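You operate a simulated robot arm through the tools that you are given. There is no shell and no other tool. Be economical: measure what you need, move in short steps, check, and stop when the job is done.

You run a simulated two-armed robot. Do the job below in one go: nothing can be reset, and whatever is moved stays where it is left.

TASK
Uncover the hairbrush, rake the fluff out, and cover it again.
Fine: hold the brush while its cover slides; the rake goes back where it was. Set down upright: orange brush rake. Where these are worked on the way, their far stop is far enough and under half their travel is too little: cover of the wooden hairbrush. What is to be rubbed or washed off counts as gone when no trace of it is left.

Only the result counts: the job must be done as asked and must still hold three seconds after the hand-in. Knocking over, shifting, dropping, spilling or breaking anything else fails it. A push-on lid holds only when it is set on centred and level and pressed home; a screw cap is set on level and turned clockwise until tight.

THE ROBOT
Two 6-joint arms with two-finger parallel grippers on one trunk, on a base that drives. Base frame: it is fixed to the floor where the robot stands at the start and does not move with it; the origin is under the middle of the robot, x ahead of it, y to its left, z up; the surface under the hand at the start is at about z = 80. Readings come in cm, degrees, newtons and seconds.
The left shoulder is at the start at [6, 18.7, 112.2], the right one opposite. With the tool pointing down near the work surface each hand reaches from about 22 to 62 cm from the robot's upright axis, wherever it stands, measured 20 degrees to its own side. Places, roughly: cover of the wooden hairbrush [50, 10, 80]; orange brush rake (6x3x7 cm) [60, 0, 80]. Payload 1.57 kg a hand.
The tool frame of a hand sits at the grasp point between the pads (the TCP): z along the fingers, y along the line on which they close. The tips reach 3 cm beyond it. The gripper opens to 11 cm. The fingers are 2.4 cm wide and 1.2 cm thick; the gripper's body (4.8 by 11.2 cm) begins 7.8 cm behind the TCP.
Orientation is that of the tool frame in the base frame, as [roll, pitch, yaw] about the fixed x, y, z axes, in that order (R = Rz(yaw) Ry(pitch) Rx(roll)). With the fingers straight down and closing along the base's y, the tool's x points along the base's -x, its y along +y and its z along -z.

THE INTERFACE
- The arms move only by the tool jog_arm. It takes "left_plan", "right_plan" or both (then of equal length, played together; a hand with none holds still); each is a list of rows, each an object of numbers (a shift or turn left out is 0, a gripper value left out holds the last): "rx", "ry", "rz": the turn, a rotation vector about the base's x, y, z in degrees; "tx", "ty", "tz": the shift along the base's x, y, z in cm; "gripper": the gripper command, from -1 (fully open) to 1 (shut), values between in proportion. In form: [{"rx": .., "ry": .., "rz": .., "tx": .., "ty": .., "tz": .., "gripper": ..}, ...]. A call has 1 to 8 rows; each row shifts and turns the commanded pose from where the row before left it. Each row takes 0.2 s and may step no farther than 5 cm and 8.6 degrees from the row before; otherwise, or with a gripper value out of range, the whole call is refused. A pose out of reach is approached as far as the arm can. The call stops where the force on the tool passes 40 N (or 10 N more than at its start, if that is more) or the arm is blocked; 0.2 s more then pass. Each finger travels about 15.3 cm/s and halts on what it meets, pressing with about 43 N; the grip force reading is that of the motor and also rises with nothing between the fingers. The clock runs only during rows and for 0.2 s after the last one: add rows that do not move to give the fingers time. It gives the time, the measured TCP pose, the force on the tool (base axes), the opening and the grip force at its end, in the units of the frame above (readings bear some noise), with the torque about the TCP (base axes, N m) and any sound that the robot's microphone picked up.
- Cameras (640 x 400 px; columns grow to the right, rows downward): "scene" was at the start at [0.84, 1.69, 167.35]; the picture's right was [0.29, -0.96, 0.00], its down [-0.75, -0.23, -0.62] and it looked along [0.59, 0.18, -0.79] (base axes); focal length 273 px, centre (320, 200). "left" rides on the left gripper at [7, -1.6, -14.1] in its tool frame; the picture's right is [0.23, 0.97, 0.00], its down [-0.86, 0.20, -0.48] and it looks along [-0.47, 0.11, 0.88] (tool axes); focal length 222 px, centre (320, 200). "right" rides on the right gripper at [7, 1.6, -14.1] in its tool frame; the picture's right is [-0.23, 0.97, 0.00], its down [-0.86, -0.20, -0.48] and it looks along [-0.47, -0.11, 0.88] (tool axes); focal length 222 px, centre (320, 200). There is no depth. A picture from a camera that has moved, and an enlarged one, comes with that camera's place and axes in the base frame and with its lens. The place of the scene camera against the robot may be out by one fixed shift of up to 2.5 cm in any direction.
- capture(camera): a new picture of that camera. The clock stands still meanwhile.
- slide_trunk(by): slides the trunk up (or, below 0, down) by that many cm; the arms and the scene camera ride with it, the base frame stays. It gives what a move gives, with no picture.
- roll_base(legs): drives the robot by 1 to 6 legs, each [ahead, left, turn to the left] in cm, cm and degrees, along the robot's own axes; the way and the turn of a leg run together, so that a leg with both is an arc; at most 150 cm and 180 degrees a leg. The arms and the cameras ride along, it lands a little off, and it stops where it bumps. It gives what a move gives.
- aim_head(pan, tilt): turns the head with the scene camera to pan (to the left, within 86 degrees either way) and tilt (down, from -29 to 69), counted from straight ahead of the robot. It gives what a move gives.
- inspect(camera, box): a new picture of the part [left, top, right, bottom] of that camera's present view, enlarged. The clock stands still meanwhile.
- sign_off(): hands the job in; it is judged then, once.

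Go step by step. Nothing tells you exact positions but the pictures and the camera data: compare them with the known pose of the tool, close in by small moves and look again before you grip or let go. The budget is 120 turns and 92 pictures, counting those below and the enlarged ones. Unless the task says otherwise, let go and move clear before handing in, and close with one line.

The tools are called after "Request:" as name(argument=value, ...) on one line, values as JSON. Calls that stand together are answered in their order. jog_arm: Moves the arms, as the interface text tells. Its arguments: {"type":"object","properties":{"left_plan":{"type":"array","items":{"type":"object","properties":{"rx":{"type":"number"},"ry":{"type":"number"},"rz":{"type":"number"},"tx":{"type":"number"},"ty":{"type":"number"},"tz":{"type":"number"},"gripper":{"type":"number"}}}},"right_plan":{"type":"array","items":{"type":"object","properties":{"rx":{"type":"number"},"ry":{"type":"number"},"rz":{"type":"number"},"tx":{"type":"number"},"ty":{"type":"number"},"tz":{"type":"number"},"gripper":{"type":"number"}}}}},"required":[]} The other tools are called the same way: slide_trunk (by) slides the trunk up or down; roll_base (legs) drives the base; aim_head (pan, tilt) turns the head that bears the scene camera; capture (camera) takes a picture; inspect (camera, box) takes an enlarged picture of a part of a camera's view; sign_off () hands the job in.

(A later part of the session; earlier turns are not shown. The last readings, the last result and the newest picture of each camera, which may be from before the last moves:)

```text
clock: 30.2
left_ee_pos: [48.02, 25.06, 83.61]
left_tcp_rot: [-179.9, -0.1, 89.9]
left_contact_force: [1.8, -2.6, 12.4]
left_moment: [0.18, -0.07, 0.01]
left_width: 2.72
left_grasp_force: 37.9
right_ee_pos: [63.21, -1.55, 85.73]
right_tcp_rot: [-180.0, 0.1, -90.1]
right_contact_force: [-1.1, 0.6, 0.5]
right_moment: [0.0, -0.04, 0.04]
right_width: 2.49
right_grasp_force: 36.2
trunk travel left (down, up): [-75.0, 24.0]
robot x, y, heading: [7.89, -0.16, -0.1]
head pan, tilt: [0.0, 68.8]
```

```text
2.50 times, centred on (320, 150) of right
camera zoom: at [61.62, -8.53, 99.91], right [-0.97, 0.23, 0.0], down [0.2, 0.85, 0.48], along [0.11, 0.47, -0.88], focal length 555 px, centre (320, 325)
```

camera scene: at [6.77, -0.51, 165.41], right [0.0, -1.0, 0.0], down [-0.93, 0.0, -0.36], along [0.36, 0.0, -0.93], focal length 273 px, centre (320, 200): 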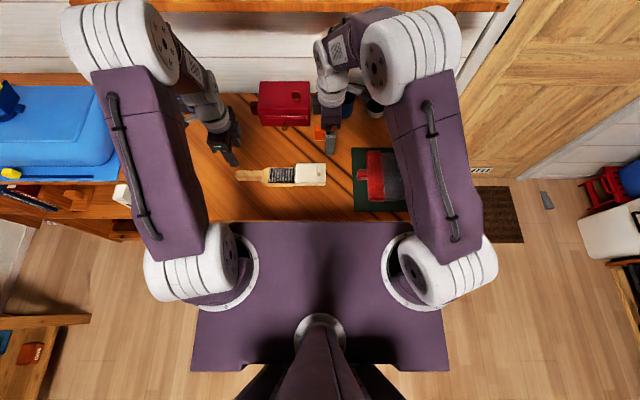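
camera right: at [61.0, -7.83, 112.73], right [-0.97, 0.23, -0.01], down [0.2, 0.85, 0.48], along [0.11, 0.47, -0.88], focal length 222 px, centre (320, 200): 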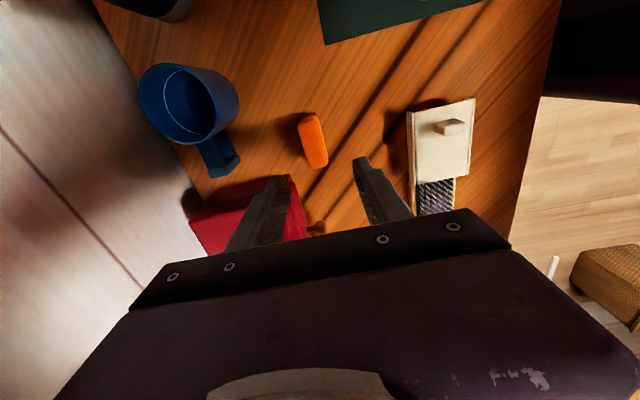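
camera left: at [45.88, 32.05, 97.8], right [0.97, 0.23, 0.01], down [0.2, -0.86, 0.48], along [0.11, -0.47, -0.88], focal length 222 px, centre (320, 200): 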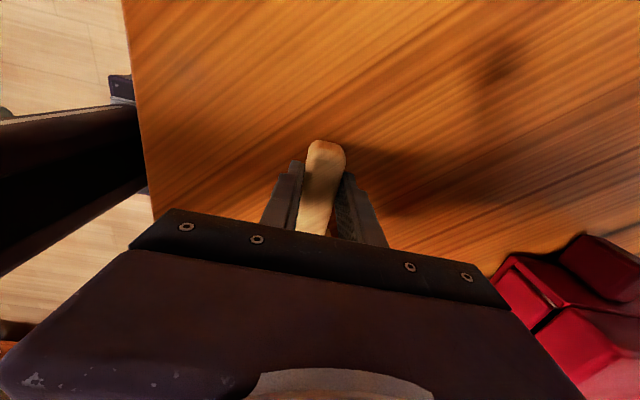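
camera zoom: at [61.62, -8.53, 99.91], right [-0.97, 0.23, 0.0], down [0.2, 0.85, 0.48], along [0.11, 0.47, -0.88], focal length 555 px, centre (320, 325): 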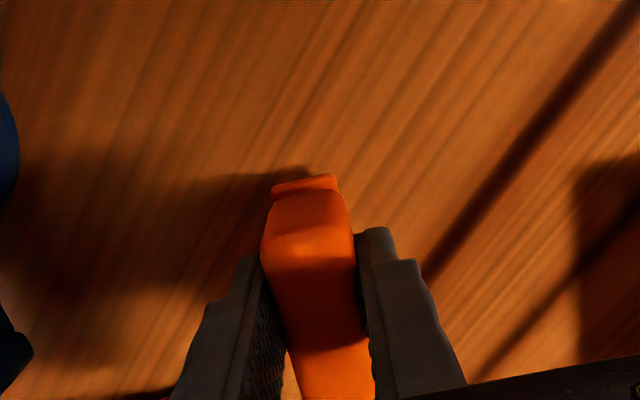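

Rake gripped (grip pose [63.2, -1.55, 85.7], noted for the return). Lifting and carrying it to over the bristles.

Request:
jog_arm(right_plan=[{"tz": 3}, {"tz": 4}, {"tz": 3}, {"tx": -4, "ty": 2}, {"tx": -4, "ty": 3}, {"tx": -4, "ty": 3}, {"tx": -3, "ty": 3}, {"ty": 3}])

Request:
capture(camera="right")

Request:
aim_head(pan=10, tilt=58)

Request:
capture(camera="scene")

```text
clock: 32.0
left_ee_pos: [48.0, 24.98, 83.6]
left_tcp_rot: [180.0, -0.1, 89.9]
left_contact_force: [-0.9, -1.6, 7.3]
left_moment: [0.26, 0.01, -0.01]
left_width: 2.71
left_grasp_force: 37.7
right_ee_pos: [48.3, 12.4, 95.71]
right_tcp_rot: [-179.9, 0.0, -90.1]
right_contact_force: [-0.1, -0.2, -0.7]
right_moment: [0.01, 0.03, -0.01]
right_width: 2.51
right_grasp_force: 36.9
trunk travel left (down, up): [-75.0, 24.0]
robot x, y, heading: [8.05, 0.16, -0.2]
head pan, tilt: [0.0, 68.8]
```

```text
58 pictures are left
camera right: at [46.6, 5.51, 109.9], right [-0.97, 0.23, 0.0], down [0.2, 0.85, 0.48], along [0.11, 0.47, -0.88], focal length 222 px, centre (320, 200)
```

right: 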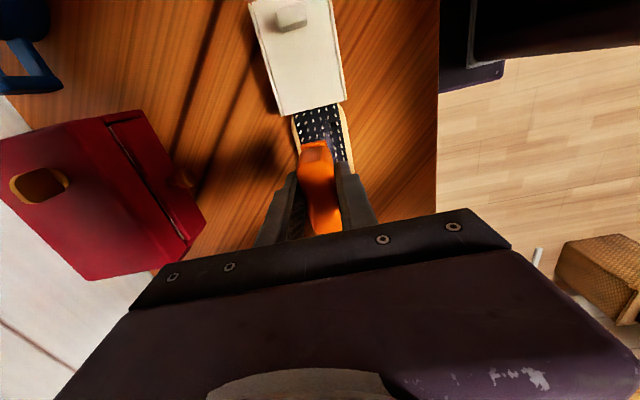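

```text
clock: 32.8
left_ee_pos: [47.97, 25.09, 83.53]
left_tcp_rot: [179.9, 0.0, 89.9]
left_contact_force: [-2.8, -3.2, 6.6]
left_moment: [0.04, 0.05, 0.0]
left_width: 2.71
left_grasp_force: 37.9
right_ee_pos: [48.27, 12.39, 95.73]
right_tcp_rot: [179.9, 0.0, -90.1]
right_contact_force: [0.4, -0.7, -0.2]
right_moment: [-0.02, 0.01, -0.02]
right_width: 2.51
right_grasp_force: 36.7
trunk travel left (down, up): [-75.0, 24.0]
robot x, y, heading: [7.98, 0.11, -0.0]
head pan, tilt: [10.0, 58.0]
```

```text
57 pictures are left
camera scene: at [8.11, 0.6, 166.58], right [0.17, -0.99, 0.0], down [-0.84, -0.15, -0.53], along [0.52, 0.09, -0.85], focal length 273 px, centre (320, 200)
```

scene: 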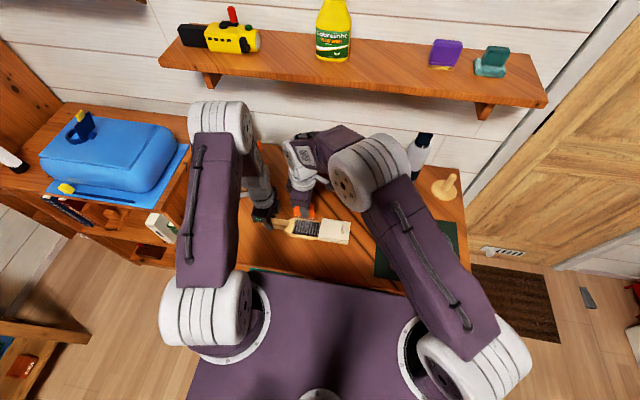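

Request:
inspect(camera="scene", box=[260, 195, 360, 260])

Request:
inspect(camera="right", box=[260, 80, 380, 180])

```text
6.15 times, centred on (310, 228) of scene
camera zoom: at [8.11, 0.6, 166.58], right [0.17, -0.99, 0.0], down [-0.84, -0.15, -0.53], along [0.52, 0.09, -0.85], focal length 1682 px, centre (382, 31)
```

zoom: 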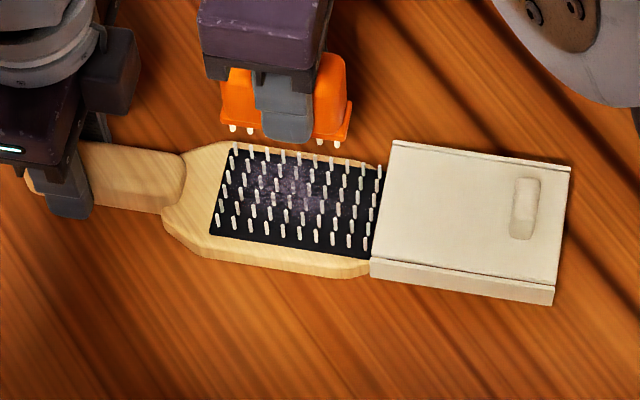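

```text
4.00 times, centred on (320, 130) of right
camera zoom: at [46.64, 5.46, 109.9], right [-0.97, 0.23, 0.0], down [0.2, 0.85, 0.48], along [0.11, 0.47, -0.88], focal length 888 px, centre (320, 480)
```

zoom: 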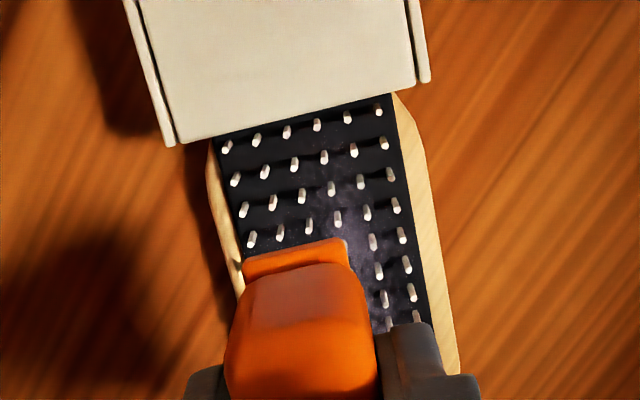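

I have a good view: fluff covers roughly x 45.5–50, y 10–17. I'll position the rake at x≈50, y≈14 and lower gradually, feeling for the pad.

Request:
jog_arm(right_plan=[{"tx": 1.7, "ty": 1.6}, {"tz": -3}, {"tz": -3}, {"tz": -1}, {"tz": -0.4}, {}])

Request:
inspect(camera="scene", box=[260, 195, 360, 260])

Request:
inspect(camera="right", box=[240, 80, 400, 200])

```text
clock: 34.2
left_ee_pos: [48.0, 25.07, 83.78]
left_tcp_rot: [180.0, 0.0, 89.9]
left_contact_force: [1.6, -4.1, -9.4]
left_moment: [-0.25, -0.03, 0.35]
left_width: 2.71
left_grasp_force: 37.4
right_ee_pos: [50.12, 13.97, 88.64]
right_tcp_rot: [-179.6, 0.3, -90.0]
right_contact_force: [0.9, 3.5, 33.9]
right_moment: [0.08, 0.09, -0.12]
right_width: 2.53
right_grasp_force: 36.7
trunk travel left (down, up): [-75.0, 24.0]
robot x, y, heading: [8.04, 0.02, -0.3]
head pan, tilt: [10.0, 58.0]
```

```text
6.15 times, centred on (310, 228) of scene
camera zoom: at [7.96, 0.64, 166.61], right [0.17, -0.98, 0.0], down [-0.83, -0.15, -0.53], along [0.52, 0.09, -0.85], focal length 1682 px, centre (382, 31)
```

zoom: 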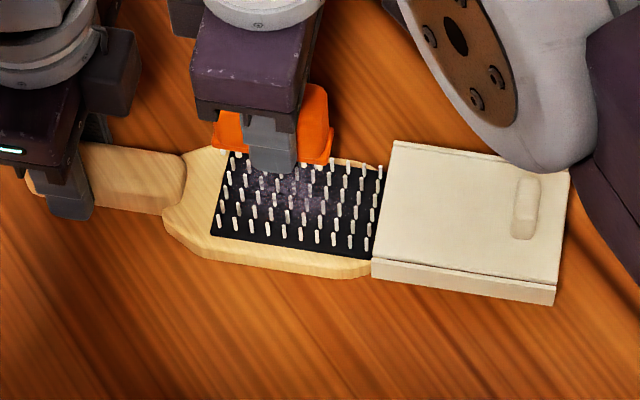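

```text
3.33 times, centred on (320, 140) of right
camera zoom: at [48.36, 6.95, 102.73], right [-0.97, 0.23, 0.0], down [0.2, 0.85, 0.48], along [0.11, 0.47, -0.88], focal length 740 px, centre (320, 400)
```

zoom: 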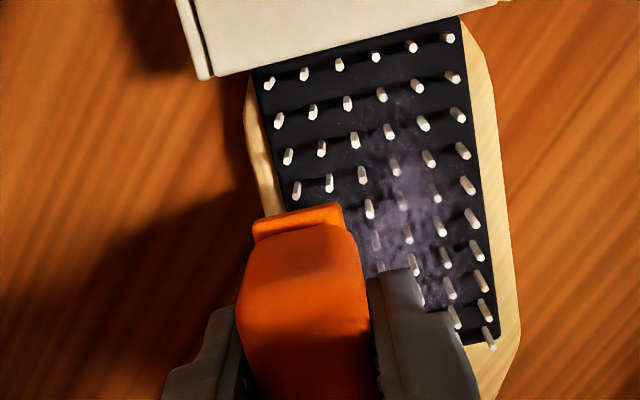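

Contact came at TCP z≈88.6, which fits teeth resting on bristle tips. Bristle pitch is ~0.9 cm like the teeth, so I'll shift slightly in y and probe again for the gap.

Request:
jog_arm(right_plan=[{"tz": 0.7}, {"ty": 0.4}, {"tz": -0.4}, {"tz": -0.3}, {"tz": -0.2}, {"tz": -0.2}, {}])

```text
clock: 35.8
left_ee_pos: [47.95, 25.09, 83.53]
left_tcp_rot: [179.9, 0.1, 90.0]
left_contact_force: [4.3, 4.2, -14.1]
left_moment: [0.29, 0.15, 0.44]
left_width: 2.7
left_grasp_force: 37.7
right_ee_pos: [50.04, 14.39, 88.06]
right_tcp_rot: [-179.8, 0.1, -90.0]
right_contact_force: [-5.0, -3.5, 34.0]
right_moment: [0.09, 0.36, 0.03]
right_width: 2.52
right_grasp_force: 36.4
trunk travel left (down, up): [-75.0, 24.0]
robot x, y, heading: [7.74, 0.35, 0.0]
head pan, tilt: [10.0, 58.0]
```

Now it goes ~0.5 cm deeper: teeth are likely between the bristles on the pad. I'll check the view.

Request:
jog_arm(right_plan=[{"tz": 0.15}, {}])

Request:
inspect(camera="scene", box=[270, 200, 340, 250])

```text
clock: 36.4
left_ee_pos: [48.0, 25.18, 83.6]
left_tcp_rot: [-180.0, 0.0, 89.8]
left_contact_force: [1.8, -5.7, -0.8]
left_moment: [-0.68, -0.09, 0.11]
left_width: 2.73
left_grasp_force: 37.5
right_ee_pos: [50.07, 14.46, 88.01]
right_tcp_rot: [-179.9, 0.1, -90.0]
right_contact_force: [-0.7, 7.7, 17.9]
right_moment: [0.42, 0.09, -0.04]
right_width: 2.48
right_grasp_force: 37.1
trunk travel left (down, up): [-75.0, 24.0]
robot x, y, heading: [7.59, 0.31, -0.2]
head pan, tilt: [10.0, 58.0]
```

```text
8.00 times, centred on (305, 225) of scene
camera zoom: at [8.02, 0.7, 166.59], right [0.17, -0.98, 0.0], down [-0.83, -0.15, -0.53], along [0.52, 0.09, -0.85], focal length 2187 px, centre (440, 0)
```

zoom: 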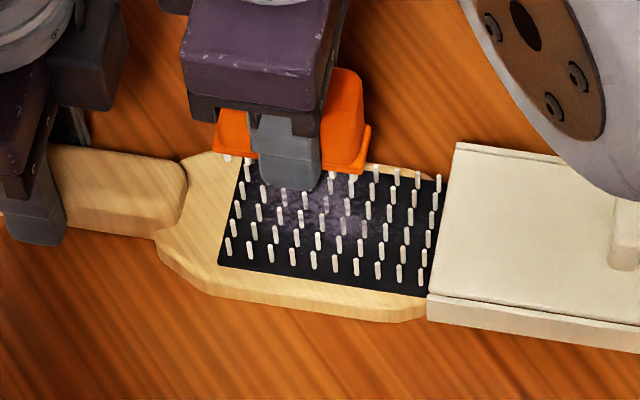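

Teeth appear seated. I'll make a slow stroke toward -x.

Request:
jog_arm(right_plan=[{"tx": -0.3, "ty": 0.05}, {"tx": -0.4}, {"tx": -0.4}, {}])

Request:
inspect(camera="scene", box=[270, 200, 340, 250])

```text
clock: 37.4
left_ee_pos: [47.96, 25.2, 83.64]
left_tcp_rot: [-179.9, 0.0, 90.0]
left_contact_force: [-4.0, 3.8, 3.7]
left_moment: [0.02, 0.11, 0.02]
left_width: 2.71
left_grasp_force: 37.5
right_ee_pos: [49.09, 14.32, 88.11]
right_tcp_rot: [-180.0, 0.0, -90.1]
right_contact_force: [5.5, -1.9, 11.9]
right_moment: [0.02, -0.23, -0.1]
right_width: 2.51
right_grasp_force: 36.9
trunk travel left (down, up): [-75.0, 24.0]
robot x, y, heading: [7.91, 0.41, -0.0]
head pan, tilt: [10.0, 58.0]
```

```text
8.00 times, centred on (305, 225) of scene
camera zoom: at [8.05, 0.63, 166.59], right [0.17, -0.98, 0.0], down [-0.83, -0.15, -0.53], along [0.52, 0.09, -0.85], focal length 2187 px, centre (440, 0)
```

zoom: 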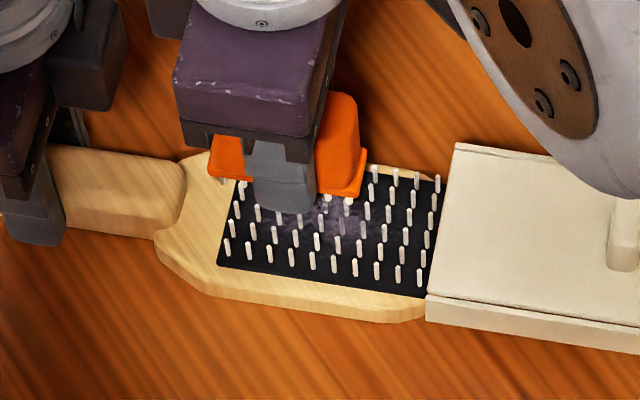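

It slides smoothly. I continue the stroke to the near side of the pad.

Request:
jog_arm(right_plan=[{"tx": -0.5}, {"tx": -0.5}, {"tx": -0.5}, {"tx": -0.5}, {"tx": -0.5}, {"tx": -0.5}, {"tx": -0.3}, {}])

Request:
inspect(camera="scene", box=[270, 200, 340, 250])

Request:
inspect(camera="right", box=[220, 80, 380, 200])

```text
clock: 39.2
left_ee_pos: [48.03, 25.08, 83.63]
left_tcp_rot: [180.0, 0.1, 89.9]
left_contact_force: [-3.5, 0.5, 4.2]
left_moment: [-0.04, 0.13, -0.07]
left_width: 2.7
left_grasp_force: 37.7
right_ee_pos: [45.57, 14.37, 88.13]
right_tcp_rot: [-180.0, 0.0, -90.0]
right_contact_force: [1.3, -0.2, 3.5]
right_moment: [0.12, -0.1, -0.01]
right_width: 2.5
right_grasp_force: 36.6
trunk travel left (down, up): [-75.0, 24.0]
robot x, y, heading: [7.68, 0.12, -0.3]
head pan, tilt: [10.0, 58.0]
```

```text
8.00 times, centred on (305, 225) of scene
camera zoom: at [8.06, 0.64, 166.59], right [0.17, -0.98, 0.0], down [-0.83, -0.15, -0.53], along [0.52, 0.09, -0.85], focal length 2187 px, centre (440, 0)
```

zoom: 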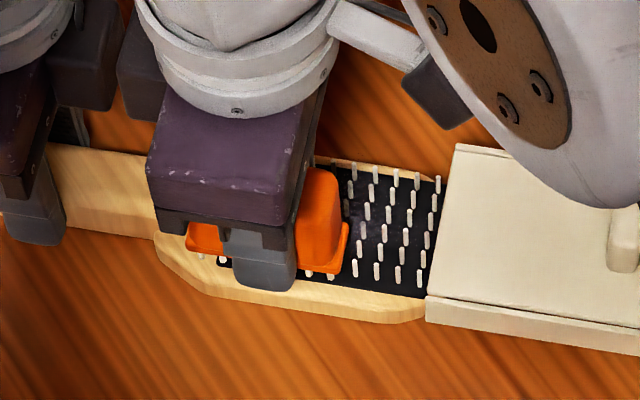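

```text
3.33 times, centred on (300, 140) of right
camera zoom: at [43.84, 7.45, 102.31], right [-0.97, 0.23, 0.0], down [0.2, 0.86, 0.48], along [0.11, 0.47, -0.88], focal length 740 px, centre (387, 400)
```

zoom: 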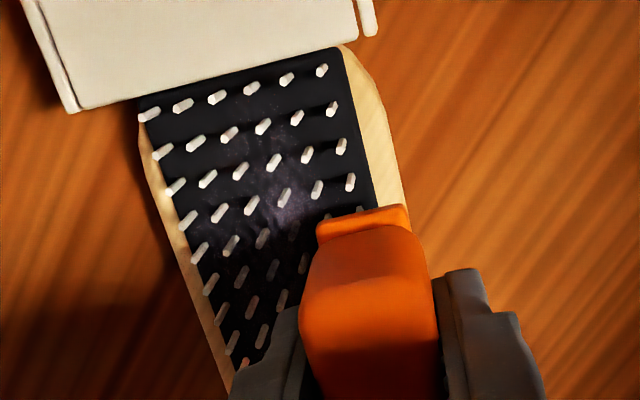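

The stroke clears fluff behind it. I'll stroke back with slightly firmer press, then repeat.

Request:
jog_arm(right_plan=[{"tz": -0.1, "tx": 0.3}, {"tx": 0.7}, {"tx": 0.7}, {"tx": 0.7}, {"tx": 0.7}, {"tx": 0.7}, {"tx": 0.6}, {}])

Request:
jog_arm(right_plan=[{"tx": -0.7}, {"tx": -0.7}, {"tx": -0.7}, {"tx": -0.7}, {"tx": -0.7}, {"tx": -0.7}, {"tx": -0.2}, {}])

Request:
jog_arm(right_plan=[{"tx": 0.7}, {"tx": 0.7}, {"tx": 0.7}, {"tx": 0.7}, {"tx": 0.7}, {"tx": 0.7}, {"tx": 0.4}, {}])

Request:
jog_arm(right_plan=[{"tz": 1.5}, {"tz": 1}, {"ty": -2.7}, {}])

Request:
inspect(camera="scene", box=[270, 200, 340, 250])

Request:
inspect(camera="right", box=[240, 80, 400, 200])

```text
clock: 41.0
left_ee_pos: [47.92, 25.1, 83.55]
left_tcp_rot: [180.0, 0.0, 90.0]
left_contact_force: [8.2, -0.1, -9.3]
left_moment: [-0.02, 0.15, 0.69]
left_width: 2.7
left_grasp_force: 37.4
right_ee_pos: [50.11, 14.43, 88.04]
right_tcp_rot: [-179.9, 0.0, -90.0]
right_contact_force: [-11.0, 0.9, 26.5]
right_moment: [0.1, 0.54, 0.04]
right_width: 2.5
right_grasp_force: 36.7
trunk travel left (down, up): [-75.0, 24.0]
robot x, y, heading: [7.62, -0.11, 0.1]
head pan, tilt: [10.0, 58.0]
```

```text
clock: 42.8
left_ee_pos: [47.81, 25.03, 83.62]
left_tcp_rot: [-180.0, -0.1, 89.9]
left_contact_force: [-3.0, 2.0, -0.4]
left_moment: [-0.1, -0.13, -0.12]
left_width: 2.74
left_grasp_force: 37.8
right_ee_pos: [45.67, 14.47, 87.95]
right_tcp_rot: [-179.9, 0.1, -90.1]
right_contact_force: [12.6, 1.8, 30.2]
right_moment: [-0.04, -0.6, 0.0]
right_width: 2.54
right_grasp_force: 36.7
trunk travel left (down, up): [-75.0, 24.0]
robot x, y, heading: [7.78, 0.14, 0.1]
head pan, tilt: [10.0, 58.0]
```

```text
clock: 44.6
left_ee_pos: [47.88, 25.19, 83.54]
left_tcp_rot: [-179.9, 0.0, 90.0]
left_contact_force: [-0.9, -0.4, 6.1]
left_moment: [-0.39, -0.09, 0.08]
left_width: 2.72
left_grasp_force: 37.2
right_ee_pos: [50.34, 14.3, 88.05]
right_tcp_rot: [-180.0, 0.0, -90.0]
right_contact_force: [-1.1, 0.6, 2.5]
right_moment: [-0.07, 0.1, -0.04]
right_width: 2.51
right_grasp_force: 37.4
trunk travel left (down, up): [-75.0, 24.0]
robot x, y, heading: [7.92, -0.29, -0.0]
head pan, tilt: [10.0, 58.0]
```

```text
clock: 45.6
left_ee_pos: [47.99, 25.16, 83.65]
left_tcp_rot: [179.8, 0.1, 89.8]
left_contact_force: [-1.8, -0.3, 9.4]
left_moment: [0.01, 0.12, 0.01]
left_width: 2.75
left_grasp_force: 37.5
right_ee_pos: [50.31, 11.43, 90.54]
right_tcp_rot: [-179.9, 0.0, -90.1]
right_contact_force: [0.4, -0.5, -0.5]
right_moment: [0.03, 0.01, 0.02]
right_width: 2.5
right_grasp_force: 37.0
trunk travel left (down, up): [-75.0, 24.0]
robot x, y, heading: [7.65, 0.24, -0.1]
head pan, tilt: [10.0, 58.0]
```

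```text
8.00 times, centred on (305, 225) of scene
camera zoom: at [8.06, 0.63, 166.59], right [0.17, -0.98, 0.0], down [-0.83, -0.15, -0.53], along [0.52, 0.09, -0.85], focal length 2187 px, centre (440, 0)
```

zoom: 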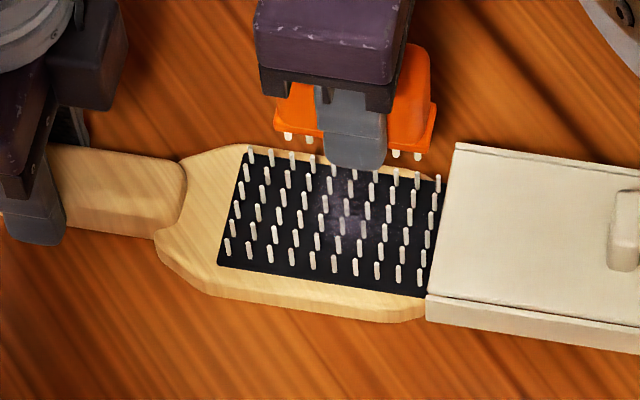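

```text
3.33 times, centred on (320, 140) of right
camera zoom: at [48.56, 4.63, 104.7], right [-0.97, 0.23, 0.0], down [0.2, 0.85, 0.48], along [0.11, 0.47, -0.88], focal length 740 px, centre (320, 400)
```

zoom: 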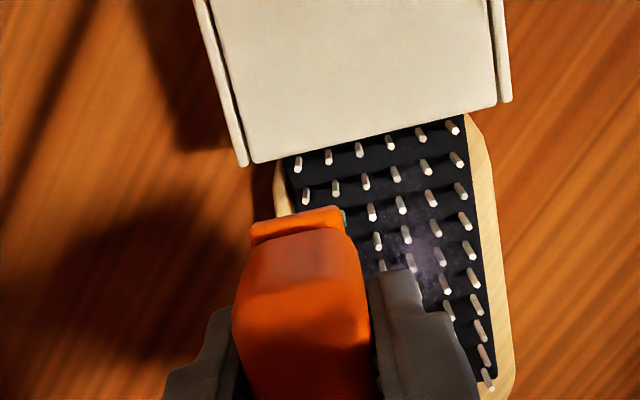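

The +y half is clean. Lowering for the second pass three bristle pitches over.

Request:
jog_arm(right_plan=[{"tz": -1}, {"tz": -0.9}, {}])

Request:
jog_arm(right_plan=[{"tz": -0.3}, {"tz": -0.3}, {}])

```text
clock: 46.4
left_ee_pos: [48.01, 25.2, 83.62]
left_tcp_rot: [179.9, 0.0, 90.0]
left_contact_force: [-1.0, 0.6, 9.7]
left_moment: [0.03, 0.1, 0.06]
left_width: 2.72
left_grasp_force: 37.7
right_ee_pos: [50.05, 11.69, 88.79]
right_tcp_rot: [-179.9, 0.0, -90.0]
right_contact_force: [-1.4, -0.4, 0.0]
right_moment: [0.01, 0.04, 0.01]
right_width: 2.51
right_grasp_force: 36.0
trunk travel left (down, up): [-75.0, 24.0]
robot x, y, heading: [7.98, -0.26, -0.3]
head pan, tilt: [10.0, 58.0]
```

```text
clock: 47.2
left_ee_pos: [48.04, 25.09, 83.6]
left_tcp_rot: [179.9, -0.1, 89.9]
left_contact_force: [-1.6, 0.3, 9.8]
left_moment: [-0.01, 0.07, 0.01]
left_width: 2.73
left_grasp_force: 37.2
right_ee_pos: [50.17, 11.57, 88.06]
right_tcp_rot: [180.0, 0.0, -90.1]
right_contact_force: [-0.4, 0.0, -0.8]
right_moment: [0.0, -0.01, 0.03]
right_width: 2.52
right_grasp_force: 36.5
trunk travel left (down, up): [-75.0, 24.0]
robot x, y, heading: [7.66, 0.2, 0.1]
head pan, tilt: [10.0, 58.0]
```

Seated between bristles without hitting tips. A little lower, then strokes back and forth.

Request:
jog_arm(right_plan=[{"tz": -0.15}, {"tx": -0.7}, {"tx": -0.7}, {"tx": -0.7}, {"tx": -0.7}, {"tx": -0.7}, {"tx": -0.7}, {"tx": -0.3}])

Request:
jog_arm(right_plan=[{"tx": 0.7}, {"tx": 0.7}, {"tx": 0.7}, {"tx": 0.7}, {"tx": 0.7}, {"tx": 0.7}, {"tx": 0.4}, {}])

Request:
jog_arm(right_plan=[{"tz": -0.05, "tx": -0.7}, {"tx": -0.7}, {"tx": -0.7}, {"tx": -0.7}, {"tx": -0.7}, {"tx": -0.7}, {"tx": -0.4}, {}])

Request:
jog_arm(right_plan=[{"tx": 0.7}, {"tx": 0.7}, {"tx": 0.7}, {"tx": 0.7}, {"tx": 0.7}, {"tx": 0.7}, {"tx": 0.4}, {}])

Request:
jog_arm(right_plan=[{"tz": 1.5}, {"tz": 3}, {"tx": 4, "tz": 2}, {"tx": 4}])

Request:
inspect(camera="scene", box=[270, 200, 340, 250])

Request:
inspect(camera="right", box=[280, 80, 440, 220])

```text
clock: 49.0
left_ee_pos: [47.99, 25.01, 83.63]
left_tcp_rot: [180.0, 0.0, 89.9]
left_contact_force: [-1.5, 2.6, 2.1]
left_moment: [0.22, -0.43, -0.27]
left_width: 2.74
left_grasp_force: 37.9
right_ee_pos: [45.84, 11.7, 87.97]
right_tcp_rot: [-179.7, 0.1, -90.2]
right_contact_force: [5.8, -1.9, 16.0]
right_moment: [-0.42, -0.35, 0.07]
right_width: 2.5
right_grasp_force: 36.1
trunk travel left (down, up): [-75.0, 24.0]
robot x, y, heading: [7.74, -0.08, -0.0]
head pan, tilt: [10.0, 58.0]
```

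```text
clock: 50.8
left_ee_pos: [47.91, 25.11, 83.59]
left_tcp_rot: [180.0, -0.1, 90.0]
left_contact_force: [-1.1, 0.5, 8.3]
left_moment: [-0.85, -0.07, 0.16]
left_width: 2.71
left_grasp_force: 37.5
right_ee_pos: [50.37, 11.66, 87.93]
right_tcp_rot: [-179.9, 0.0, -90.0]
right_contact_force: [-1.2, -0.7, 4.4]
right_moment: [-0.13, 0.12, -0.06]
right_width: 2.49
right_grasp_force: 36.6
trunk travel left (down, up): [-75.0, 24.0]
robot x, y, heading: [7.53, -0.14, 0.0]
head pan, tilt: [10.0, 58.0]
```

```text
clock: 52.6
left_ee_pos: [47.93, 25.09, 83.47]
left_tcp_rot: [179.9, 0.0, 89.9]
left_contact_force: [-1.2, 1.7, 8.1]
left_moment: [-0.01, 0.1, 0.03]
left_width: 2.75
left_grasp_force: 37.8
right_ee_pos: [45.79, 11.71, 87.84]
right_tcp_rot: [180.0, 0.0, -90.1]
right_contact_force: [1.1, -0.2, 1.6]
right_moment: [-0.07, -0.04, 0.04]
right_width: 2.51
right_grasp_force: 36.3
trunk travel left (down, up): [-75.0, 24.0]
robot x, y, heading: [7.87, 0.13, -0.1]
head pan, tilt: [10.0, 58.0]
```

```text
clock: 54.4
left_ee_pos: [47.93, 25.04, 83.7]
left_tcp_rot: [179.9, 0.1, 89.9]
left_contact_force: [3.9, -1.3, -2.9]
left_moment: [0.44, 0.16, 0.39]
left_width: 2.72
left_grasp_force: 37.9
right_ee_pos: [50.33, 11.77, 87.82]
right_tcp_rot: [-179.9, -0.1, -90.2]
right_contact_force: [-6.3, 0.8, 18.8]
right_moment: [-0.25, 0.34, -0.06]
right_width: 2.5
right_grasp_force: 36.2
trunk travel left (down, up): [-75.0, 24.0]
robot x, y, heading: [8.06, -0.06, -0.1]
head pan, tilt: [10.0, 58.0]
```

```text
clock: 55.4
left_ee_pos: [48.0, 25.11, 83.59]
left_tcp_rot: [179.9, 0.0, 89.9]
left_contact_force: [-0.3, 1.1, 7.3]
left_moment: [-0.03, 0.16, 0.06]
left_width: 2.71
left_grasp_force: 37.7
right_ee_pos: [58.1, 11.81, 94.49]
right_tcp_rot: [179.7, -0.3, -90.0]
right_contact_force: [-0.4, -0.7, -0.6]
right_moment: [0.0, -0.02, -0.02]
right_width: 2.51
right_grasp_force: 36.3
trunk travel left (down, up): [-75.0, 24.0]
robot x, y, heading: [8.07, -0.08, -0.2]
head pan, tilt: [10.0, 58.0]
```

```text
8.00 times, centred on (305, 225) of scene
camera zoom: at [8.13, 0.64, 166.61], right [0.17, -0.98, 0.0], down [-0.83, -0.15, -0.53], along [0.52, 0.09, -0.85], focal length 2187 px, centre (440, 0)
```

zoom: 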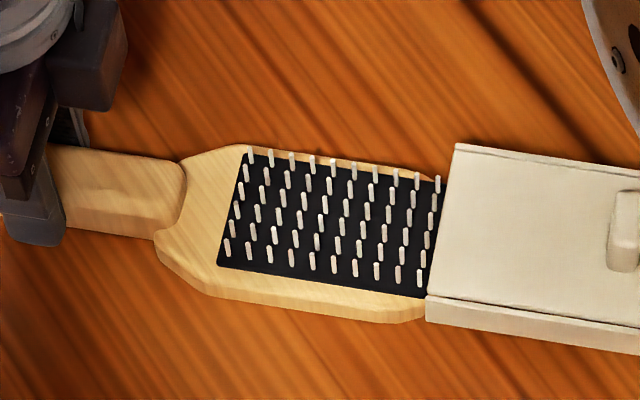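

```text
2.86 times, centred on (360, 150) of right
camera zoom: at [56.38, 4.88, 108.67], right [-0.97, 0.23, 0.0], down [0.2, 0.86, 0.47], along [0.11, 0.46, -0.88], focal length 635 px, centre (206, 343)
```

zoom: 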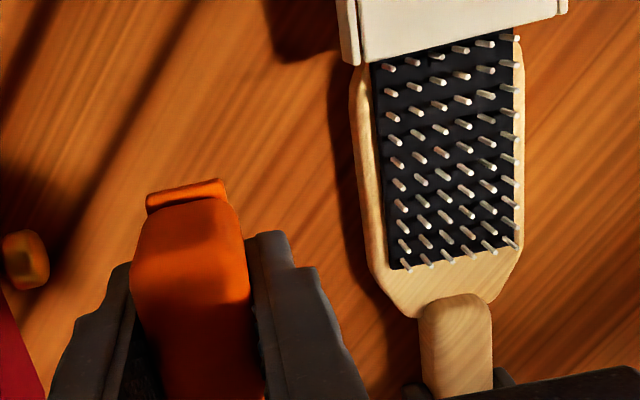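

The pad looks clean; I'll zoom tightly from both cameras to be sure no trace remains.

Request:
inspect(camera="scene", box=[294, 215, 328, 239])

Request:
inspect(camera="right", box=[400, 90, 470, 180])

```text
16.00 times, centred on (311, 227) of scene
camera zoom: at [8.13, 0.64, 166.61], right [0.17, -0.98, 0.0], down [-0.83, -0.15, -0.53], along [0.52, 0.09, -0.85], focal length 4373 px, centre (464, -232)
```

zoom: 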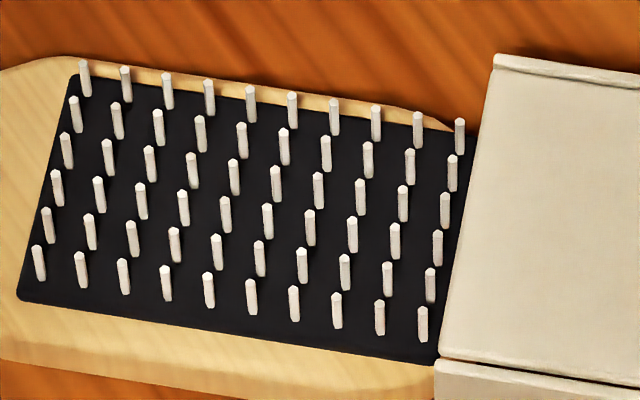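

```text
4.44 times, centred on (435, 135) of right
camera zoom: at [56.38, 4.88, 108.67], right [-0.97, 0.23, 0.0], down [0.2, 0.86, 0.47], along [0.11, 0.46, -0.88], focal length 987 px, centre (-191, 489)
```

zoom: 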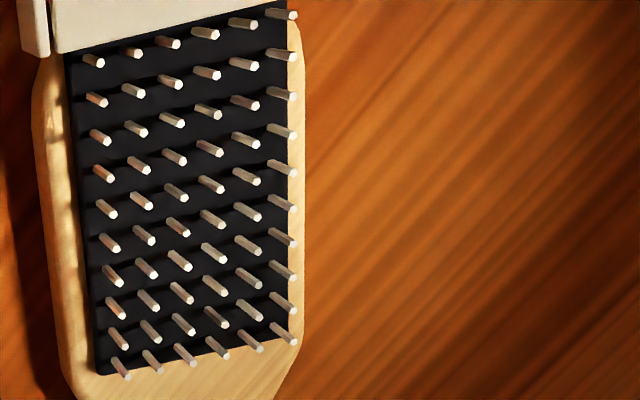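

Clean, no trace. Now returning the rake to its spot: net move tx +5.0, ty −13.35, tz −8.55.

Request:
jog_arm(right_plan=[{"ty": -4}, {"ty": -4}, {"ty": -4}, {"ty": -1.35, "tx": 2.5}, {"tx": 2.5}, {"tz": -3}, {"tz": -3}, {}])

Request:
jog_arm(right_plan=[{"tz": -1.5}, {"tz": -0.7}, {"tz": -0.2}, {}])

Request:
inspect(camera="right", box=[220, 70, 420, 230])

```text
clock: 57.2
left_ee_pos: [48.06, 25.24, 83.53]
left_tcp_rot: [-180.0, 0.0, 89.9]
left_contact_force: [-1.4, 0.2, 7.7]
left_moment: [-0.01, 0.09, -0.03]
left_width: 2.73
left_grasp_force: 37.4
right_ee_pos: [63.55, -1.64, 88.03]
right_tcp_rot: [-180.0, 0.0, -90.1]
right_contact_force: [-0.7, -1.1, -0.5]
right_moment: [-0.02, 0.02, 0.0]
right_width: 2.53
right_grasp_force: 36.8
trunk travel left (down, up): [-75.0, 24.0]
robot x, y, heading: [7.41, 0.26, -0.0]
head pan, tilt: [10.0, 58.0]
```

```text
clock: 58.2
left_ee_pos: [47.96, 25.07, 83.62]
left_tcp_rot: [179.9, 0.0, 89.9]
left_contact_force: [-1.7, -0.2, 6.5]
left_moment: [-0.03, 0.05, 0.01]
left_width: 2.72
left_grasp_force: 37.8
right_ee_pos: [63.52, -1.89, 85.85]
right_tcp_rot: [-179.9, 0.0, -90.2]
right_contact_force: [0.1, 0.0, -1.6]
right_moment: [-0.03, 0.02, 0.0]
right_width: 2.51
right_grasp_force: 36.7
trunk travel left (down, up): [-75.0, 24.0]
robot x, y, heading: [7.84, 0.16, -0.0]
head pan, tilt: [10.0, 58.0]
```

```text
2.50 times, centred on (320, 150) of right
camera zoom: at [61.81, -8.68, 100.06], right [-0.97, 0.23, 0.0], down [0.2, 0.85, 0.48], along [0.11, 0.47, -0.88], focal length 555 px, centre (320, 325)
```

zoom: 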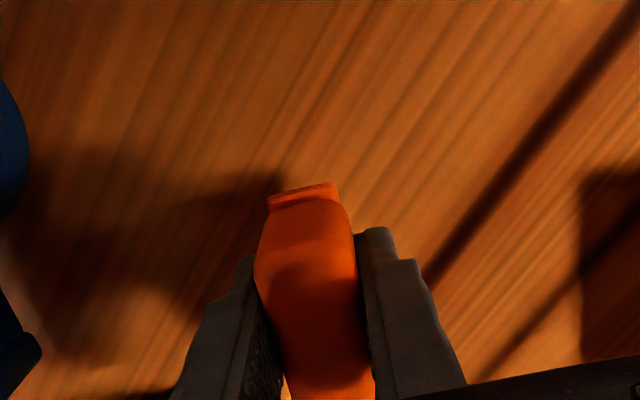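

Request:
jog_arm(right_plan=[{"tx": -0.25, "ty": 0.1}, {"tz": -0.1}, {"tz": -0.1}, {}])

```text
clock: 59.2
left_ee_pos: [47.98, 25.15, 83.65]
left_tcp_rot: [180.0, 0.0, 89.8]
left_contact_force: [-0.7, -1.5, 5.0]
left_moment: [0.01, 0.05, 0.0]
left_width: 2.7
left_grasp_force: 37.9
right_ee_pos: [62.99, -1.7, 85.63]
right_tcp_rot: [180.0, 0.0, -90.1]
right_contact_force: [-0.1, -0.6, -0.7]
right_moment: [-0.03, 0.03, -0.01]
right_width: 2.51
right_grasp_force: 36.3
trunk travel left (down, up): [-75.0, 24.0]
robot x, y, heading: [7.8, -0.3, -0.1]
head pan, tilt: [10.0, 58.0]
```

Request:
jog_arm(right_plan=[{"tz": -0.1}, {}])

Request:
jog_arm(right_plan=[{"tz": -0.1}, {}])

Request:
jog_arm(right_plan=[{"tz": -0.1}, {}])

Request:
inspect(camera="right", box=[220, 70, 420, 230])

```text
clock: 59.8
left_ee_pos: [48.11, 25.17, 83.65]
left_tcp_rot: [180.0, 0.0, 89.8]
left_contact_force: [-2.1, -1.6, 4.7]
left_moment: [-0.02, 0.04, -0.02]
left_width: 2.72
left_grasp_force: 37.3
right_ee_pos: [63.14, -1.77, 85.57]
right_tcp_rot: [180.0, -0.1, -90.1]
right_contact_force: [-0.7, 0.2, -0.7]
right_moment: [-0.01, 0.02, 0.01]
right_width: 2.5
right_grasp_force: 36.4
trunk travel left (down, up): [-75.0, 24.0]
robot x, y, heading: [7.62, -0.2, -0.1]
head pan, tilt: [10.0, 58.0]
```

```text
clock: 60.4
left_ee_pos: [47.99, 25.13, 83.58]
left_tcp_rot: [179.9, 0.0, 89.8]
left_contact_force: [-1.5, -0.8, 4.6]
left_moment: [-0.03, 0.08, -0.03]
left_width: 2.74
left_grasp_force: 37.2
right_ee_pos: [63.14, -1.63, 85.44]
right_tcp_rot: [-180.0, -0.1, -90.2]
right_contact_force: [-0.3, 0.6, -1.2]
right_moment: [0.0, -0.06, -0.02]
right_width: 2.52
right_grasp_force: 36.3
trunk travel left (down, up): [-75.0, 24.0]
robot x, y, heading: [7.76, 0.21, 0.0]
head pan, tilt: [10.0, 58.0]
```

```text
clock: 61.0
left_ee_pos: [48.03, 25.13, 83.59]
left_tcp_rot: [180.0, -0.1, 89.8]
left_contact_force: [-1.4, -0.5, 4.1]
left_moment: [0.01, 0.04, -0.03]
left_width: 2.71
left_grasp_force: 37.9
right_ee_pos: [63.23, -1.64, 85.25]
right_tcp_rot: [180.0, 0.0, -90.1]
right_contact_force: [-0.3, 0.0, -0.2]
right_moment: [-0.01, -0.02, -0.01]
right_width: 2.51
right_grasp_force: 36.3
trunk travel left (down, up): [-75.0, 24.0]
robot x, y, heading: [7.83, -0.03, -0.1]
head pan, tilt: [10.0, 58.0]
```

```text
2.50 times, centred on (320, 150) of right
camera zoom: at [61.46, -8.54, 99.55], right [-0.97, 0.23, 0.0], down [0.2, 0.85, 0.48], along [0.11, 0.47, -0.88], focal length 555 px, centre (320, 325)
```

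zoom: 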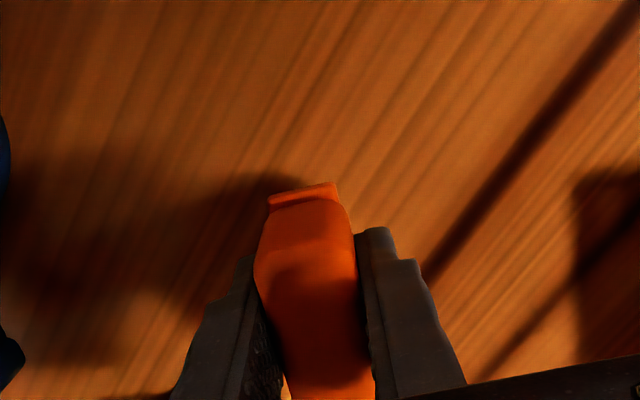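

The rake has ridden up slightly in the grip; I keep lowering gently until it touches.

Request:
jog_arm(right_plan=[{"tz": -0.1}, {}])

Request:
jog_arm(right_plan=[{"tz": -0.1}, {}])

Request:
jog_arm(right_plan=[{"tz": -0.1}, {}])

```text
clock: 61.6
left_ee_pos: [47.97, 25.18, 83.56]
left_tcp_rot: [-180.0, 0.0, 90.0]
left_contact_force: [-1.8, -1.0, 4.5]
left_moment: [-0.01, 0.06, -0.05]
left_width: 2.74
left_grasp_force: 37.8
right_ee_pos: [63.11, -1.43, 85.31]
right_tcp_rot: [179.9, 0.0, -90.1]
right_contact_force: [-0.4, -0.3, -0.7]
right_moment: [0.01, -0.02, 0.06]
right_width: 2.51
right_grasp_force: 36.7
trunk travel left (down, up): [-75.0, 24.0]
robot x, y, heading: [7.99, -0.22, -0.0]
head pan, tilt: [10.0, 58.0]
```

```text
clock: 62.2
left_ee_pos: [48.05, 25.14, 83.49]
left_tcp_rot: [-180.0, 0.1, 89.9]
left_contact_force: [-1.8, -0.9, 4.3]
left_moment: [0.01, 0.02, -0.06]
left_width: 2.74
left_grasp_force: 37.8
right_ee_pos: [63.15, -1.49, 85.14]
right_tcp_rot: [180.0, 0.0, -90.1]
right_contact_force: [0.2, -0.4, 0.3]
right_moment: [0.01, -0.01, -0.01]
right_width: 2.48
right_grasp_force: 37.1
trunk travel left (down, up): [-75.0, 24.0]
robot x, y, heading: [7.67, 0.23, 0.0]
head pan, tilt: [10.0, 58.0]
```

```text
clock: 62.8
left_ee_pos: [48.03, 25.16, 83.68]
left_tcp_rot: [179.9, -0.1, 89.9]
left_contact_force: [-0.6, 0.2, 3.8]
left_moment: [-0.03, 0.07, -0.05]
left_width: 2.72
left_grasp_force: 37.8
right_ee_pos: [63.16, -1.63, 85.12]
right_tcp_rot: [-180.0, 0.0, -90.0]
right_contact_force: [0.0, -0.9, -0.8]
right_moment: [0.02, 0.0, 0.02]
right_width: 2.5
right_grasp_force: 37.2
trunk travel left (down, up): [-75.0, 24.0]
robot x, y, heading: [7.97, 0.04, -0.1]
head pan, tilt: [10.0, 58.0]
```

Request:
inspect(camera="scene", box=[310, 160, 390, 220])

Request:
jog_arm(right_plan=[{"tz": -0.15}, {}])

Request:
jog_arm(right_plan=[{"tz": -0.1}, {}])

```text
6.67 times, centred on (350, 190) of scene
camera zoom: at [8.15, 0.64, 166.59], right [0.17, -0.98, 0.0], down [-0.84, -0.15, -0.53], along [0.52, 0.09, -0.85], focal length 1822 px, centre (120, 267)
```

zoom: 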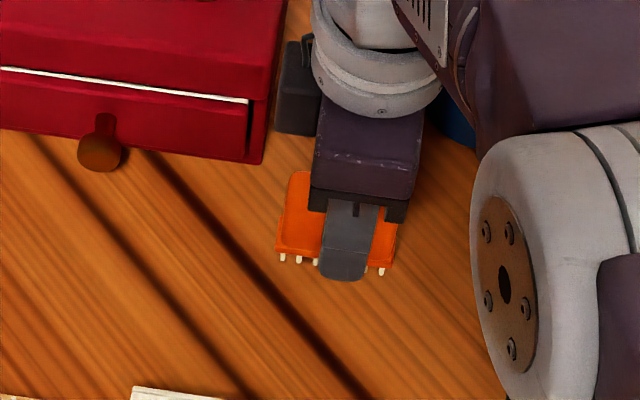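

```text
clock: 63.4
left_ee_pos: [47.97, 25.18, 83.66]
left_tcp_rot: [180.0, 0.0, 89.9]
left_contact_force: [-0.9, -0.6, 4.4]
left_moment: [0.01, 0.07, -0.05]
left_width: 2.7
left_grasp_force: 37.6
right_ee_pos: [63.1, -1.62, 84.94]
right_tcp_rot: [-180.0, 0.0, -90.1]
right_contact_force: [0.2, -0.1, -0.4]
right_moment: [0.03, 0.0, -0.01]
right_width: 2.49
right_grasp_force: 36.3
trunk travel left (down, up): [-75.0, 24.0]
robot x, y, heading: [7.87, -0.45, -0.4]
head pan, tilt: [10.0, 58.0]
```

```text
clock: 64.0
left_ee_pos: [48.06, 25.17, 83.57]
left_tcp_rot: [180.0, -0.1, 89.9]
left_contact_force: [-1.7, -0.8, 3.5]
left_moment: [-0.01, 0.05, -0.02]
left_width: 2.72
left_grasp_force: 38.1
right_ee_pos: [63.15, -1.46, 84.87]
right_tcp_rot: [-180.0, -0.1, -90.1]
right_contact_force: [-1.3, 0.6, 0.9]
right_moment: [0.01, 0.02, -0.02]
right_width: 2.5
right_grasp_force: 37.0
trunk travel left (down, up): [-75.0, 24.0]
robot x, y, heading: [8.29, 0.15, -0.3]
head pan, tilt: [10.0, 58.0]
```

Request:
jog_arm(right_plan=[{"tz": -0.12}, {}])

Request:
jog_arm(right_plan=[{"tz": -0.12}, {}])

Request:
inspect(camera="right", box=[260, 90, 380, 190])

```text
clock: 64.6
left_ee_pos: [48.17, 25.13, 83.46]
left_tcp_rot: [-180.0, 0.0, 89.9]
left_contact_force: [-1.0, -1.7, 4.6]
left_moment: [-0.02, 0.03, -0.07]
left_width: 2.7
left_grasp_force: 37.8
right_ee_pos: [63.2, -1.65, 84.75]
right_tcp_rot: [180.0, 0.0, -90.1]
right_contact_force: [-0.7, -0.1, -0.3]
right_moment: [-0.02, -0.01, 0.03]
right_width: 2.48
right_grasp_force: 36.0
trunk travel left (down, up): [-75.0, 24.0]
robot x, y, heading: [7.81, 0.14, -0.4]
head pan, tilt: [10.0, 58.0]
```

```text
clock: 65.2
left_ee_pos: [48.05, 25.07, 83.49]
left_tcp_rot: [-179.9, 0.0, 89.9]
left_contact_force: [-1.7, -0.3, 3.4]
left_moment: [0.01, 0.03, -0.06]
left_width: 2.72
left_grasp_force: 37.9
right_ee_pos: [63.04, -1.53, 84.46]
right_tcp_rot: [-180.0, -0.1, -90.1]
right_contact_force: [0.1, 0.4, -0.9]
right_moment: [0.01, 0.01, -0.03]
right_width: 2.49
right_grasp_force: 36.6
trunk travel left (down, up): [-75.0, 24.0]
robot x, y, heading: [7.79, 0.32, -0.1]
head pan, tilt: [10.0, 58.0]
```

```text
4.00 times, centred on (320, 140) of right
camera zoom: at [61.4, -8.49, 98.78], right [-0.97, 0.23, 0.0], down [0.2, 0.85, 0.48], along [0.11, 0.47, -0.88], focal length 888 px, centre (320, 440)
```

zoom: 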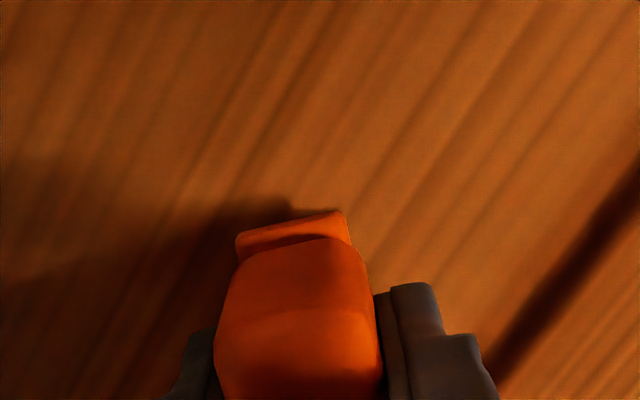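

The shadow is closing on the rake's base; continuing in small steps.

Request:
jog_arm(right_plan=[{"tz": -0.12}, {}])

Request:
jog_arm(right_plan=[{"tz": -0.12}, {}])

Request:
jog_arm(right_plan=[{"tz": -0.12}, {}])

Request:
inspect(camera="right", box=[260, 90, 380, 190])

```text
clock: 65.8
left_ee_pos: [48.04, 25.14, 83.55]
left_tcp_rot: [-180.0, 0.0, 89.8]
left_contact_force: [-1.4, 0.4, 4.2]
left_moment: [-0.02, 0.04, -0.01]
left_width: 2.71
left_grasp_force: 37.7
right_ee_pos: [63.15, -1.5, 84.43]
right_tcp_rot: [180.0, 0.1, -90.0]
right_contact_force: [-0.4, 0.2, -1.1]
right_moment: [0.0, 0.0, 0.01]
right_width: 2.51
right_grasp_force: 36.5
trunk travel left (down, up): [-75.0, 24.0]
robot x, y, heading: [7.45, 0.21, 0.1]
head pan, tilt: [10.0, 58.0]
```

```text
clock: 66.4
left_ee_pos: [47.98, 24.99, 83.49]
left_tcp_rot: [180.0, 0.1, 89.9]
left_contact_force: [-1.5, -0.4, 4.3]
left_moment: [0.02, 0.03, -0.07]
left_width: 2.71
left_grasp_force: 37.1
right_ee_pos: [63.16, -1.56, 84.48]
right_tcp_rot: [180.0, 0.0, -90.1]
right_contact_force: [-0.1, -0.8, -0.4]
right_moment: [-0.01, -0.01, 0.0]
right_width: 2.53
right_grasp_force: 35.9
trunk travel left (down, up): [-75.0, 24.0]
robot x, y, heading: [7.51, 0.09, -0.2]
head pan, tilt: [10.0, 58.0]
```

```text
clock: 67.0
left_ee_pos: [48.01, 25.15, 83.56]
left_tcp_rot: [180.0, 0.0, 89.9]
left_contact_force: [-0.3, -0.6, 0.7]
left_moment: [0.05, 0.01, -0.02]
left_width: 2.73
left_grasp_force: 37.9
right_ee_pos: [63.2, -1.55, 84.3]
right_tcp_rot: [-179.8, 0.0, -90.1]
right_contact_force: [0.1, -1.3, 4.1]
right_moment: [-0.15, 0.05, 0.0]
right_width: 2.51
right_grasp_force: 37.0
trunk travel left (down, up): [-75.0, 24.0]
robot x, y, heading: [7.94, 0.06, -0.3]
head pan, tilt: [10.0, 58.0]
```

```text
4.00 times, centred on (320, 140) of right
camera zoom: at [61.48, -8.53, 98.49], right [-0.97, 0.23, 0.0], down [0.2, 0.85, 0.48], along [0.11, 0.47, -0.88], focal length 888 px, centre (320, 440)
```

zoom: 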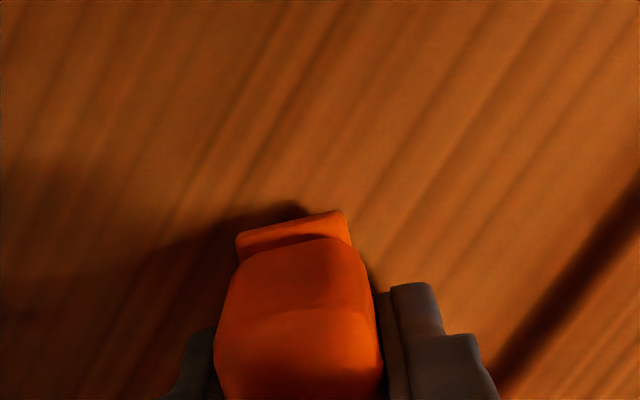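

Contact (4 N), slightly at the -y end first. Press a touch more to seat it level, then release.

Request:
jog_arm(right_plan=[{"tz": -0.1}, {}])

Request:
jog_arm(right_plan=[{"tz": -0.1}, {}])

```text
clock: 67.6
left_ee_pos: [48.03, 25.14, 83.56]
left_tcp_rot: [179.9, 0.0, 89.9]
left_contact_force: [-0.1, -0.6, 0.1]
left_moment: [0.1, 0.02, 0.01]
left_width: 2.71
left_grasp_force: 37.6
right_ee_pos: [63.14, -1.55, 84.24]
right_tcp_rot: [-179.8, 0.0, -90.1]
right_contact_force: [2.1, -0.6, 11.8]
right_moment: [-0.29, -0.09, 0.07]
right_width: 2.52
right_grasp_force: 37.2
trunk travel left (down, up): [-75.0, 24.0]
robot x, y, heading: [7.53, 0.22, -0.1]
head pan, tilt: [10.0, 58.0]
```

```text
clock: 68.2
left_ee_pos: [47.93, 25.14, 83.6]
left_tcp_rot: [179.9, 0.0, 89.8]
left_contact_force: [0.2, 0.7, -0.2]
left_moment: [0.12, -0.02, -0.02]
left_width: 2.72
left_grasp_force: 37.9
right_ee_pos: [63.27, -1.52, 84.26]
right_tcp_rot: [-179.7, 0.1, -90.2]
right_contact_force: [3.4, -3.2, 21.0]
right_moment: [-0.3, -0.08, 0.02]
right_width: 2.5
right_grasp_force: 36.8
trunk travel left (down, up): [-75.0, 24.0]
robot x, y, heading: [7.72, 0.05, 0.2]
head pan, tilt: [10.0, 58.0]
```

Request:
jog_arm(right_plan=[{"tz": 0.12}, {"gripper": 0.5}, {"gripper": 0.2}, {"gripper": 0}, {"tz": 2}, {"tz": 3}, {"tz": 4}, {}])

Request:
inspect(camera="right", box=[220, 70, 420, 230])

Request:
inspect(camera="scene", box=[310, 160, 390, 220])

```text
clock: 70.0
left_ee_pos: [48.02, 25.16, 83.49]
left_tcp_rot: [-179.9, 0.1, 90.0]
left_contact_force: [-1.6, -0.2, 3.3]
left_moment: [0.04, 0.0, -0.03]
left_width: 2.72
left_grasp_force: 38.1
right_ee_pos: [63.2, -1.8, 93.08]
right_tcp_rot: [-179.9, 0.0, -90.1]
right_contact_force: [-0.5, 0.1, 0.5]
right_moment: [-0.02, 0.01, 0.02]
right_width: 5.51
right_grasp_force: 0.0
trunk travel left (down, up): [-75.0, 24.0]
robot x, y, heading: [7.77, 0.13, -0.1]
head pan, tilt: [10.0, 58.0]
```

```text
2.50 times, centred on (320, 150) of right
camera zoom: at [61.46, -8.69, 107.24], right [-0.97, 0.23, 0.0], down [0.2, 0.85, 0.48], along [0.11, 0.47, -0.88], focal length 555 px, centre (320, 325)
```

zoom: 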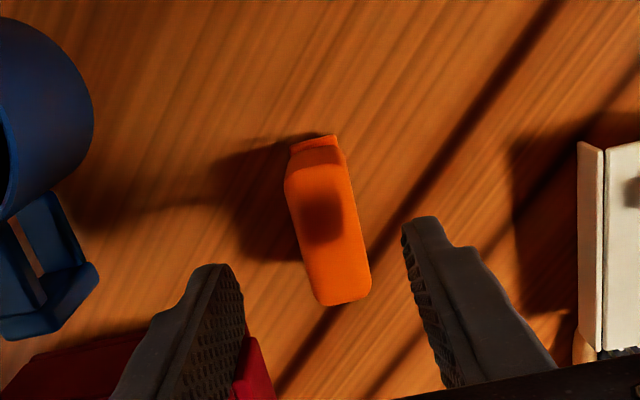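

```text
6.67 times, centred on (350, 190) of scene
camera zoom: at [8.15, 0.68, 166.59], right [0.17, -0.98, 0.0], down [-0.84, -0.15, -0.53], along [0.52, 0.09, -0.85], focal length 1822 px, centre (120, 267)
```

zoom: 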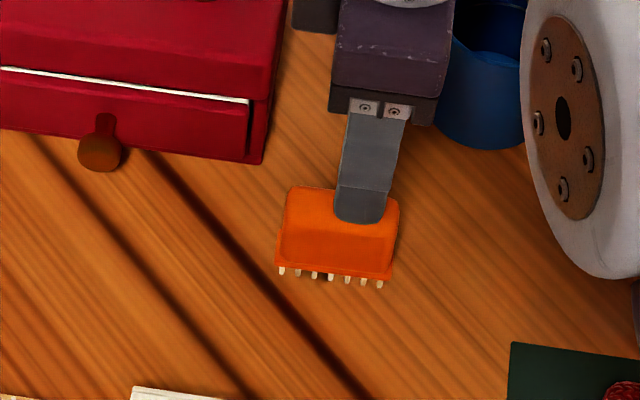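

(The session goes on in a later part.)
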